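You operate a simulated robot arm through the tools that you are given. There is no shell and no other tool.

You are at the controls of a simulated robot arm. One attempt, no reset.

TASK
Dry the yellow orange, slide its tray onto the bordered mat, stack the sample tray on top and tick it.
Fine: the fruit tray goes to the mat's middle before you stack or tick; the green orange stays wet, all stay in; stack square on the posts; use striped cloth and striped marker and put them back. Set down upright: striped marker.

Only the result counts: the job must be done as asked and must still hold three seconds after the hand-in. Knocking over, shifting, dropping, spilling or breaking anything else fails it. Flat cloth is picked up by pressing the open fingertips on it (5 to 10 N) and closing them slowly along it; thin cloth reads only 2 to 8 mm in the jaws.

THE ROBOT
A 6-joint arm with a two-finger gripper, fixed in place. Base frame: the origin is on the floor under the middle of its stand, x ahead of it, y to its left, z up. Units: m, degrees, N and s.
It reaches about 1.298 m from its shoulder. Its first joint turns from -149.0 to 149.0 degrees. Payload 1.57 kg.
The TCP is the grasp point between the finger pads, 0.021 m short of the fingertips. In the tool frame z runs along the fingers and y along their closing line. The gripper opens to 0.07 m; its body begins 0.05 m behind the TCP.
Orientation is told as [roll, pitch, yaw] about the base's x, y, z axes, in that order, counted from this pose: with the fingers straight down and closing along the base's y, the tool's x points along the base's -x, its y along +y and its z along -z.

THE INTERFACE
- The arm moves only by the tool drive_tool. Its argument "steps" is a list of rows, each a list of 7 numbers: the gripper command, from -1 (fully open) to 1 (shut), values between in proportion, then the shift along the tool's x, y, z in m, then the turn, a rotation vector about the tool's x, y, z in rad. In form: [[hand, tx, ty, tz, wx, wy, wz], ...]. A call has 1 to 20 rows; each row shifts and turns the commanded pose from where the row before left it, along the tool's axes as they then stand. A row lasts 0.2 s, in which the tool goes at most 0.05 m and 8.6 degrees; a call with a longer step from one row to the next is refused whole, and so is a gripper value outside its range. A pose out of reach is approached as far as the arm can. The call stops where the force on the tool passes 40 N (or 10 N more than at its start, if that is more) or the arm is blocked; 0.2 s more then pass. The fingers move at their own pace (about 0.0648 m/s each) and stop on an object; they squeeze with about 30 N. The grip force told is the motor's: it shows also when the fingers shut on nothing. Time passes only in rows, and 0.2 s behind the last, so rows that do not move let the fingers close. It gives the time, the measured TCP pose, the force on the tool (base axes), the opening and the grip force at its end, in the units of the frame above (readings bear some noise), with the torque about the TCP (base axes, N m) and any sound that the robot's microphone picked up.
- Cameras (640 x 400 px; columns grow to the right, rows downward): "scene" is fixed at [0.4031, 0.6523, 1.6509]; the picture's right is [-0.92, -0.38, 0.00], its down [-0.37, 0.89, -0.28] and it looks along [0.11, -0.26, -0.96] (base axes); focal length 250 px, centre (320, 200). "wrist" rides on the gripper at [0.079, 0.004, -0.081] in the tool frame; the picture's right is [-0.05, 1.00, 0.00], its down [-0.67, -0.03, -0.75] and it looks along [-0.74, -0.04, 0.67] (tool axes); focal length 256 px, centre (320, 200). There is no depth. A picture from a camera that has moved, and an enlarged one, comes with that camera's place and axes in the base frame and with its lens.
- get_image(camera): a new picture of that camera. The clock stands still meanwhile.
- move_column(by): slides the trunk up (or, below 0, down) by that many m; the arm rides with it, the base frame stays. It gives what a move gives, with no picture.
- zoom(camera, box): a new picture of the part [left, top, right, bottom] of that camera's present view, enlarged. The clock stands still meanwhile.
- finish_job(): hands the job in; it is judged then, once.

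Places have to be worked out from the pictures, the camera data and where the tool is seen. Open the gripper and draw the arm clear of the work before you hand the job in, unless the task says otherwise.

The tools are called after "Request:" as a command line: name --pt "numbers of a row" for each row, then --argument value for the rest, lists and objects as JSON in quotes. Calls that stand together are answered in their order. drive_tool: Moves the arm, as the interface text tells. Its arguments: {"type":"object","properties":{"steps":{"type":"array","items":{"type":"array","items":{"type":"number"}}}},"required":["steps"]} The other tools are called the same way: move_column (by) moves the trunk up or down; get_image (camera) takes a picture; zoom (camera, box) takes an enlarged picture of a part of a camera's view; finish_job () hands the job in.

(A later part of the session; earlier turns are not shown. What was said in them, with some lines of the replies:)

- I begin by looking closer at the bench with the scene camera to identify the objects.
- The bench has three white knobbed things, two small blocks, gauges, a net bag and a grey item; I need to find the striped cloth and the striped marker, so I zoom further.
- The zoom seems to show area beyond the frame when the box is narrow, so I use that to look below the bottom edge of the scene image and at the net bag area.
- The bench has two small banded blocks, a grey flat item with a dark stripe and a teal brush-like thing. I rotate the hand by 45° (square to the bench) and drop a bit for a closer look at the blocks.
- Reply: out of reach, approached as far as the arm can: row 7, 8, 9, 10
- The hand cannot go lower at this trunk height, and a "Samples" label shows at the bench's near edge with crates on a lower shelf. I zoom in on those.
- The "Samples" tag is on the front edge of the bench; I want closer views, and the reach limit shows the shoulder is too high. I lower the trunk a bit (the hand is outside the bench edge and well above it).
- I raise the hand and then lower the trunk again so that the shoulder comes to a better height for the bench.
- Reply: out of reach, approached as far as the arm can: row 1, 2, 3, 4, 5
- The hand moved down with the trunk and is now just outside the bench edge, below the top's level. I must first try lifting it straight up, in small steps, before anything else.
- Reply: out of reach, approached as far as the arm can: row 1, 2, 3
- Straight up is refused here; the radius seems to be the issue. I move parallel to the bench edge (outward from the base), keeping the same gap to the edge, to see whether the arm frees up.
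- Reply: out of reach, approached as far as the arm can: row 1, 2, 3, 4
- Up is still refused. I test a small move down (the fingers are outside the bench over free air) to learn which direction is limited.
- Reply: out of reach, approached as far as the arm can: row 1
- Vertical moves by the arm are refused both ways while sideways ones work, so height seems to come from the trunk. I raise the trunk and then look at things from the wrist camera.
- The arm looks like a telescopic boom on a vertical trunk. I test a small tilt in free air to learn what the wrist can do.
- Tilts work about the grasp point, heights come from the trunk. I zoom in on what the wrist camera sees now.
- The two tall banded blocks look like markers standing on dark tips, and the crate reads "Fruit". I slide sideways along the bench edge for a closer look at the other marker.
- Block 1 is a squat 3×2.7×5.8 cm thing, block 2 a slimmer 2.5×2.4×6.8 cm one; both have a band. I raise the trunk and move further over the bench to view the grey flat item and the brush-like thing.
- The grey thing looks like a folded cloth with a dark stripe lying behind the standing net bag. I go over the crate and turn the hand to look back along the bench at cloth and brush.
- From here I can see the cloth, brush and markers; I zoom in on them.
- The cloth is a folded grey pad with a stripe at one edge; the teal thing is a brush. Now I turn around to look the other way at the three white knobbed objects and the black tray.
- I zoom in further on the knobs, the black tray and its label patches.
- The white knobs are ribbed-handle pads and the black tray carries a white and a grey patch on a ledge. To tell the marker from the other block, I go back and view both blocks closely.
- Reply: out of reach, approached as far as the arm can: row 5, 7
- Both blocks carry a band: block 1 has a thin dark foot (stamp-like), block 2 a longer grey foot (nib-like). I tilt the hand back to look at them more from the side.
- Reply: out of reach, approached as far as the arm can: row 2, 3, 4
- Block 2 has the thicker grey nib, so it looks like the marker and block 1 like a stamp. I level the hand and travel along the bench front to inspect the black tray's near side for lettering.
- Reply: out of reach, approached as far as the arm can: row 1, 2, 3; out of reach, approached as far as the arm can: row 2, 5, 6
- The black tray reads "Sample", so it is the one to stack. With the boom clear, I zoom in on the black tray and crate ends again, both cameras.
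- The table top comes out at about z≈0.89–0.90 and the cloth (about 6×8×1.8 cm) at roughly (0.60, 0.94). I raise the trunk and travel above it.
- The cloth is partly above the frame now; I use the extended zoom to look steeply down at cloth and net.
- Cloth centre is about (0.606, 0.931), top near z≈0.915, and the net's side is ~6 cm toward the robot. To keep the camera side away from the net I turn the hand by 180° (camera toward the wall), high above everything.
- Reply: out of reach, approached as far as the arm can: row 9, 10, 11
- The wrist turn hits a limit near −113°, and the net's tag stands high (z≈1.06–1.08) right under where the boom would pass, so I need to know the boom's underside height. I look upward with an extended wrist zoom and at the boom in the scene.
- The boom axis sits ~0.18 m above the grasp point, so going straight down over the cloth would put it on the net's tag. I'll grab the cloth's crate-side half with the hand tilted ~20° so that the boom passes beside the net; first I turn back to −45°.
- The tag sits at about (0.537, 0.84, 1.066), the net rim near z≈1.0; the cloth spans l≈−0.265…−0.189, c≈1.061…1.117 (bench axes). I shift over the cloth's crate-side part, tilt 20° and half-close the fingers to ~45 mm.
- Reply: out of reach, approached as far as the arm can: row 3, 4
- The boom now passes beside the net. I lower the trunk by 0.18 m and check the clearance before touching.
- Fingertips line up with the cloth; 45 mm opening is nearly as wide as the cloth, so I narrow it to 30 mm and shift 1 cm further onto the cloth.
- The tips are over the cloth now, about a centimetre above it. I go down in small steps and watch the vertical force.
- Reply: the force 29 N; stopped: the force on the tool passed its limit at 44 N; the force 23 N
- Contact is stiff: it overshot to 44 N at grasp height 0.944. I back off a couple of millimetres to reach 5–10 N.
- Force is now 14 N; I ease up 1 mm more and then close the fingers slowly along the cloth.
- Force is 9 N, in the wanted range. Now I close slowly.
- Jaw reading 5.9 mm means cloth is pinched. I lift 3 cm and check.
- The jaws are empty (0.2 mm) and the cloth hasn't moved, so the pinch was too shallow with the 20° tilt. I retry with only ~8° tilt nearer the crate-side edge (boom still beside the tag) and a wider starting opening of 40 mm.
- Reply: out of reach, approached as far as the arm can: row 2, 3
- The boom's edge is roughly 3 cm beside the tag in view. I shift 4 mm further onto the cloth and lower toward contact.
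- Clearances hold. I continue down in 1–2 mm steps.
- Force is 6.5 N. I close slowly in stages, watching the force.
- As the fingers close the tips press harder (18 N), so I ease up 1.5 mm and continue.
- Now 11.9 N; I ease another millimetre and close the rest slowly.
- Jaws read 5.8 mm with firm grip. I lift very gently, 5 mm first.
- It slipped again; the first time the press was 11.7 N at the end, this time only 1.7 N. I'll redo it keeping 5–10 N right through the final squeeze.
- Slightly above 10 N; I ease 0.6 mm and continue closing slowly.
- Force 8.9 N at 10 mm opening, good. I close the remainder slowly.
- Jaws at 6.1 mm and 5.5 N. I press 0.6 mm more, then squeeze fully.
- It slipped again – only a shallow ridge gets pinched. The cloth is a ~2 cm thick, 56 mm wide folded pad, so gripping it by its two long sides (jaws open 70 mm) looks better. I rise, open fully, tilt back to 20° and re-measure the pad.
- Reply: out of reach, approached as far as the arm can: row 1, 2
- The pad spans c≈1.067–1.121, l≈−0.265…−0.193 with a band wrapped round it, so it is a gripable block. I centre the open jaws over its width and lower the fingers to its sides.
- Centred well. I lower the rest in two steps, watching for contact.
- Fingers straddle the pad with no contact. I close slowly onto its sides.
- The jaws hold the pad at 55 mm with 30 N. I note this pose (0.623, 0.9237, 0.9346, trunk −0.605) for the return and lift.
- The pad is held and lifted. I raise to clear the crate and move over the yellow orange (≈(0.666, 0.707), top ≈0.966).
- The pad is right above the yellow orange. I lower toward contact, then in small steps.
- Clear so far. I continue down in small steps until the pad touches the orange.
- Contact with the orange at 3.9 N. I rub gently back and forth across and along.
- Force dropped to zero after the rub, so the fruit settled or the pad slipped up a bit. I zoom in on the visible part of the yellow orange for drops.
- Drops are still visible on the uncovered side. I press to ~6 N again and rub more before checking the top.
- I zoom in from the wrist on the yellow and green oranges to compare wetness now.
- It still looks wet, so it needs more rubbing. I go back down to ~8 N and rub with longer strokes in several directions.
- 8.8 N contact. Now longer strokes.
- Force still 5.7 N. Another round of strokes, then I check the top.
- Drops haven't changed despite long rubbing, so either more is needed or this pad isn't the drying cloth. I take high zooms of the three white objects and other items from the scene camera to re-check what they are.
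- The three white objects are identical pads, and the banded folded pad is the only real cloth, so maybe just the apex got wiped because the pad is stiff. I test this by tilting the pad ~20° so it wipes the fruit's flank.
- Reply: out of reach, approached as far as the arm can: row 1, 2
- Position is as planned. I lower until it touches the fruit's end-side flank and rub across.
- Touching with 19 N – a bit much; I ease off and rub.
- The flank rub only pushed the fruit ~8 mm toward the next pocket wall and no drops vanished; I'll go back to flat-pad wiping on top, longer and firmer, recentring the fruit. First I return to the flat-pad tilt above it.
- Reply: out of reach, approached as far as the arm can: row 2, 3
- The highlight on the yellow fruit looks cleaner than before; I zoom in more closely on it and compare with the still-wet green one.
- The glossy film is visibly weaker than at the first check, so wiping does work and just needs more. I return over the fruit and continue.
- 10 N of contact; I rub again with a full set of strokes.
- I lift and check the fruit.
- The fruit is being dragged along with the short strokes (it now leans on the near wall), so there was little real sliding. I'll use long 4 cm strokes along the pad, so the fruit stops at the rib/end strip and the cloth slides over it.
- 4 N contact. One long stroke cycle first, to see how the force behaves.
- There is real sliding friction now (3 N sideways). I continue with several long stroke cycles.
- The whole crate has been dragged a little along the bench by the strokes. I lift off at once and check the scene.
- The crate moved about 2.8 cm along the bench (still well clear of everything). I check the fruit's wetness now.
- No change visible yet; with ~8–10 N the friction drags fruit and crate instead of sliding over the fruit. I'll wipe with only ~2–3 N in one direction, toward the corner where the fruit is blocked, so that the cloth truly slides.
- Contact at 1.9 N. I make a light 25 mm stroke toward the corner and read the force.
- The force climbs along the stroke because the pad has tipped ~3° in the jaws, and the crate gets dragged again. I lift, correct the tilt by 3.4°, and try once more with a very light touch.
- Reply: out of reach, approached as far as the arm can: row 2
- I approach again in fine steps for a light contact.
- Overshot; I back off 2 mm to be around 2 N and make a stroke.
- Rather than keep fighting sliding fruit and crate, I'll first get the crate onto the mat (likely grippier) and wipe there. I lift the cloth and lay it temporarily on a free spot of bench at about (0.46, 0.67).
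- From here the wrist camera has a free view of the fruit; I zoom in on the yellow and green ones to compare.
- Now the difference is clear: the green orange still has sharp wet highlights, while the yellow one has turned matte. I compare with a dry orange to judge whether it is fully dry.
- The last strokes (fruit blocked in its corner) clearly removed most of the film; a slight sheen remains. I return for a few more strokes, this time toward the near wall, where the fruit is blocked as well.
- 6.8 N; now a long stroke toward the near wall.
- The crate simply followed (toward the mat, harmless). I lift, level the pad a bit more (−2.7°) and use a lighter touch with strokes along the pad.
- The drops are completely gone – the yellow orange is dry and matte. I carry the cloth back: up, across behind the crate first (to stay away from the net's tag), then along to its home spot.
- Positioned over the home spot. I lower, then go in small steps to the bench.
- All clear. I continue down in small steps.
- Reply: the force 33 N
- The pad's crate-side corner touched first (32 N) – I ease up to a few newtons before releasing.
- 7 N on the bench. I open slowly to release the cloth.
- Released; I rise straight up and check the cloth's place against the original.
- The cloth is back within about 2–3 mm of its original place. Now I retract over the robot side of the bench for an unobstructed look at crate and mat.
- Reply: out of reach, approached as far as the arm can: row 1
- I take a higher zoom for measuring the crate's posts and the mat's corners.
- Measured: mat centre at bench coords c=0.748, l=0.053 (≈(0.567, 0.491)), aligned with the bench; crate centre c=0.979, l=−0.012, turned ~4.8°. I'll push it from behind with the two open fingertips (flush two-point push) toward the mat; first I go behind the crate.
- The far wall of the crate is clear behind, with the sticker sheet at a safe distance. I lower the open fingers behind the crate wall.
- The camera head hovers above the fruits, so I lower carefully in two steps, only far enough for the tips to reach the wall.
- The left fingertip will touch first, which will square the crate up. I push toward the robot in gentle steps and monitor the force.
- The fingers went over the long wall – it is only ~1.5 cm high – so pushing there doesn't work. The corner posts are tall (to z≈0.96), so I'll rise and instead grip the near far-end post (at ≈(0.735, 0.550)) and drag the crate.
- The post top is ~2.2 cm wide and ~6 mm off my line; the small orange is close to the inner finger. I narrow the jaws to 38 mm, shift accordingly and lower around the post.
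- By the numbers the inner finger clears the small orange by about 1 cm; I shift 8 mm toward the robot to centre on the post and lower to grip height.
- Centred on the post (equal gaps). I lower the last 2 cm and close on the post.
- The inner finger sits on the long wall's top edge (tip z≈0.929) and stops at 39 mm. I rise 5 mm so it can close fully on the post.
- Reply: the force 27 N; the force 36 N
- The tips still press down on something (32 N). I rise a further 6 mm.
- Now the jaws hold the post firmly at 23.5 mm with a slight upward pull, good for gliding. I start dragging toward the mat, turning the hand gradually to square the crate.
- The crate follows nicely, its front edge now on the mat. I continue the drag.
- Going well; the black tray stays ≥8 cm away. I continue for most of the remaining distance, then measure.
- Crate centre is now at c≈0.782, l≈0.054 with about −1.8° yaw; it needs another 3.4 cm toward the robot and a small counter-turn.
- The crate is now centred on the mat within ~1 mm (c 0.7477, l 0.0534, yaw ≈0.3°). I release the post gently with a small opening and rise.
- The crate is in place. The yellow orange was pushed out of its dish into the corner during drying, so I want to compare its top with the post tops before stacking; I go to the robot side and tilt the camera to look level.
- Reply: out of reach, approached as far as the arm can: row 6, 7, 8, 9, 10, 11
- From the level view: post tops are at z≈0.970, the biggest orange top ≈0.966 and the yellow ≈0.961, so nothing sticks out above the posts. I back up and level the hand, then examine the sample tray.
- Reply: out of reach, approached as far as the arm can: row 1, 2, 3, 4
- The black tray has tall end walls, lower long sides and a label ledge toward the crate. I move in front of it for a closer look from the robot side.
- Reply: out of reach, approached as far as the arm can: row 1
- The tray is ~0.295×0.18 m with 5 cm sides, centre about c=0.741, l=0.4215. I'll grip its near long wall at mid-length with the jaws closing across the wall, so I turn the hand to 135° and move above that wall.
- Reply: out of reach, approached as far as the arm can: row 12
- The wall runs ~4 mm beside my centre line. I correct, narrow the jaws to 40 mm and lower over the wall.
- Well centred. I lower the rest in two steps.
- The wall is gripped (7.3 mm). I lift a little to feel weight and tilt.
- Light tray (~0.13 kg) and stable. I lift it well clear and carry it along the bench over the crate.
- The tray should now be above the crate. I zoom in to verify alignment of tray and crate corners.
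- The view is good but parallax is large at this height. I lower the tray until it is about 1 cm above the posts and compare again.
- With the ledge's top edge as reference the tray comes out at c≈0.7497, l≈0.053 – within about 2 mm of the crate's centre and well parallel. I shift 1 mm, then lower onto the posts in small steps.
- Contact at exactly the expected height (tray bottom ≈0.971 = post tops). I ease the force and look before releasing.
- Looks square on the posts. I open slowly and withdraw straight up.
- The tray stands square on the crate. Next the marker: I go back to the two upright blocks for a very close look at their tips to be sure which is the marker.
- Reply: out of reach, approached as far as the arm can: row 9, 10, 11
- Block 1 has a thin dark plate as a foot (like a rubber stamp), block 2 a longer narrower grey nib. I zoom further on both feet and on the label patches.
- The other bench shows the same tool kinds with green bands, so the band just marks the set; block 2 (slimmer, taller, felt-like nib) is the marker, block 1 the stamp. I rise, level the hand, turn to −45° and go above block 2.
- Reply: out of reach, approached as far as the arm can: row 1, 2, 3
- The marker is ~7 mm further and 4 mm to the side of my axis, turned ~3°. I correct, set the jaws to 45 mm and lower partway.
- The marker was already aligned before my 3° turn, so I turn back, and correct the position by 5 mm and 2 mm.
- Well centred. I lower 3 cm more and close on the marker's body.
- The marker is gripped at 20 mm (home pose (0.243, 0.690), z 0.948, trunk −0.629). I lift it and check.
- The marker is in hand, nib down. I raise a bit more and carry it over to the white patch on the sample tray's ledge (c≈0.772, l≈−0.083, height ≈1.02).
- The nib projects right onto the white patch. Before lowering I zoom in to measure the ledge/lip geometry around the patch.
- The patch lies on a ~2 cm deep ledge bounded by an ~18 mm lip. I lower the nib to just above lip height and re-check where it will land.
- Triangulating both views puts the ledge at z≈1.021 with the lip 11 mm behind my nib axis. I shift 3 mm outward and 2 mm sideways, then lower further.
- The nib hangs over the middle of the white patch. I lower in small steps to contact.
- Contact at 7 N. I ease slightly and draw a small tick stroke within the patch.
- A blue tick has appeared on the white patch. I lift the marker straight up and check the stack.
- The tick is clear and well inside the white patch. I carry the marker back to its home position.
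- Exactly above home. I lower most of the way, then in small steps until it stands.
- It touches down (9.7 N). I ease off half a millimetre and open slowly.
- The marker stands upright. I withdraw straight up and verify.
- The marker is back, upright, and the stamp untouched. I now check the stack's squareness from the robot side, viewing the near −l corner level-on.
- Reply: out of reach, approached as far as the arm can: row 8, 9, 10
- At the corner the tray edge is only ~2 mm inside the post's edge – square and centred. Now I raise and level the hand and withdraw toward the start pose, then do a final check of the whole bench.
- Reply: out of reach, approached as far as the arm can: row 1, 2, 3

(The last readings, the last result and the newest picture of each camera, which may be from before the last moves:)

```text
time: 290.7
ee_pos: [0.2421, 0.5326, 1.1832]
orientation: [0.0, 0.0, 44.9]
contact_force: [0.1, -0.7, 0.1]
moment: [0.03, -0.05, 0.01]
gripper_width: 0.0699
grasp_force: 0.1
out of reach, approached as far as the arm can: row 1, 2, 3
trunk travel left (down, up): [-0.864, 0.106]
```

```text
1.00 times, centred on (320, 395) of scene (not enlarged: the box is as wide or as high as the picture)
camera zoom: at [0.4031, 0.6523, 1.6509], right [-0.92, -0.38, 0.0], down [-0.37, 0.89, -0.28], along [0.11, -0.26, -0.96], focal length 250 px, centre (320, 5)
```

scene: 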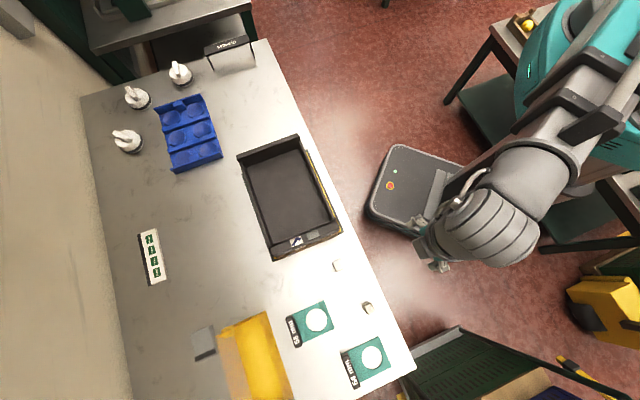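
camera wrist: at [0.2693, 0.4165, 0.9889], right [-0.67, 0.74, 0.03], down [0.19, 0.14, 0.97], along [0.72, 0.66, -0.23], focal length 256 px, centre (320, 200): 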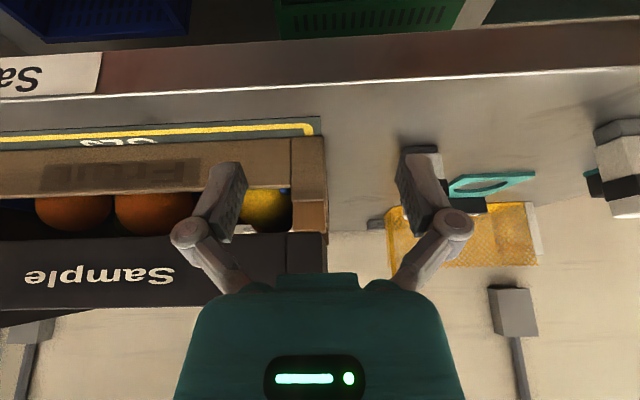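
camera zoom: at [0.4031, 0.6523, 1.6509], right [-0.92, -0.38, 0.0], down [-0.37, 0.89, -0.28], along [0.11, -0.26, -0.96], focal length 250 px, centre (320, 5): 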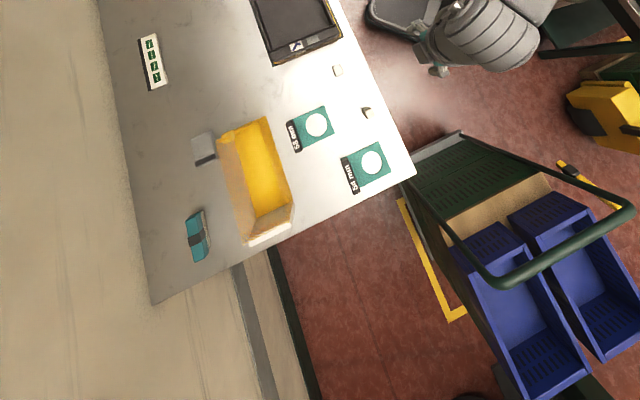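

Everything appears in place. One last comparison of cloth and marker with the initial zoom views before handing in.

Request:
zoom --camera "scene" --box '[180, 290, 310, 400]'

Request:
zoom --camera "scene" --box '[310, 240, 390, 320]'

Request:
zoom --camera "scene" --box '[250, 200, 350, 270]'

```text
3.64 times, centred on (245, 345) of scene
camera zoom: at [0.4031, 0.6523, 1.6509], right [-0.92, -0.38, 0.0], down [-0.37, 0.89, -0.28], along [0.11, -0.26, -0.96], focal length 909 px, centre (593, -327)
```

zoom: 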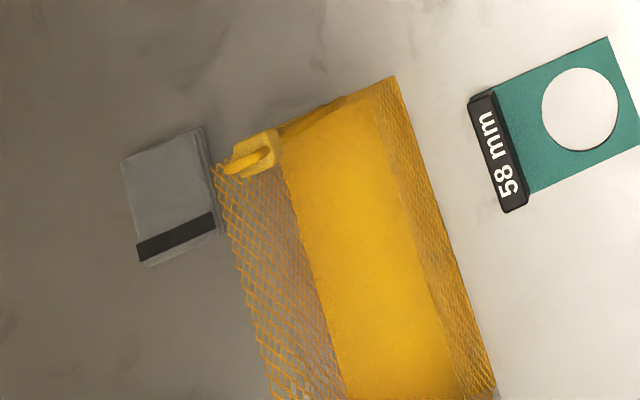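

```text
5.00 times, centred on (350, 280) of scene
camera zoom: at [0.4031, 0.6523, 1.6509], right [-0.92, -0.38, 0.0], down [-0.37, 0.89, -0.28], along [0.11, -0.26, -0.96], focal length 1250 px, centre (170, -200)
```

zoom: 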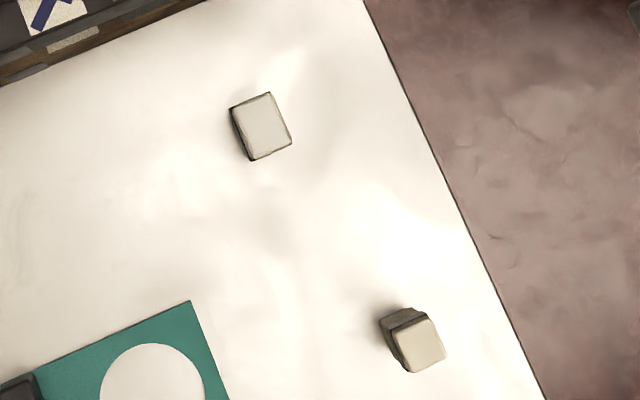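

```text
5.71 times, centred on (300, 235) of scene
camera zoom: at [0.4031, 0.6523, 1.6509], right [-0.92, -0.38, 0.0], down [-0.37, 0.89, -0.28], along [0.11, -0.26, -0.96], focal length 1428 px, centre (434, 0)
```

zoom: 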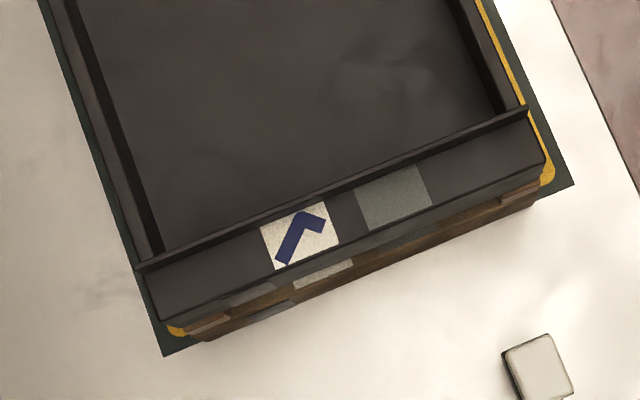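

The marker is exactly where it was, the cloth is within ~5 mm of its place, and the stack is square with a clear tick. The gripper is open and the arm clear of the bench, so I hand the job in.

Request:
finish_job

```text
The job is handed in.
```

I handed the job in with every step done. No verdict had come back at hand-in.

- **Drying:** I wiped the yellow orange with the striped cloth until its drops were gone and it looked matte. The green orange was not touched, was still wet in the last view I had of it, and all six fruits stayed in the crate.
- **Yellow orange moved:** Rubbing pushed it out of its dish into a corner of the crate. Its top sits about 9 mm below the post tops, so it did not get in the way of stacking.
- **Fruit tray:** The crate slid a few centimetres along the bench while I was wiping. I then dragged it onto the mat, and it measured within about 1 mm of the centre and nearly straight.
- **Stacking:** The black tray labelled "Sample" rests on the posts. It is about 2–3 mm off centre across the crate; at the one corner I checked lengthwise its edge sits about 2 mm inside the post, about what centred would give.
- **Tick:** There is a clear blue tick on the white patch of the sample tray. I took the white patch as the place to tick because nothing on the tray said so.
- **Tools returned:** The marker is upright on its original spot, and the cloth is within about 5 mm of where it lay. Two similar banded blocks stood on the bench, and I took the slimmer one with the nib as the marker. It left the tick, so that was the right one.

The gripper is open and the arm is clear of the bench. In the last pictures nothing else on the bench had moved.
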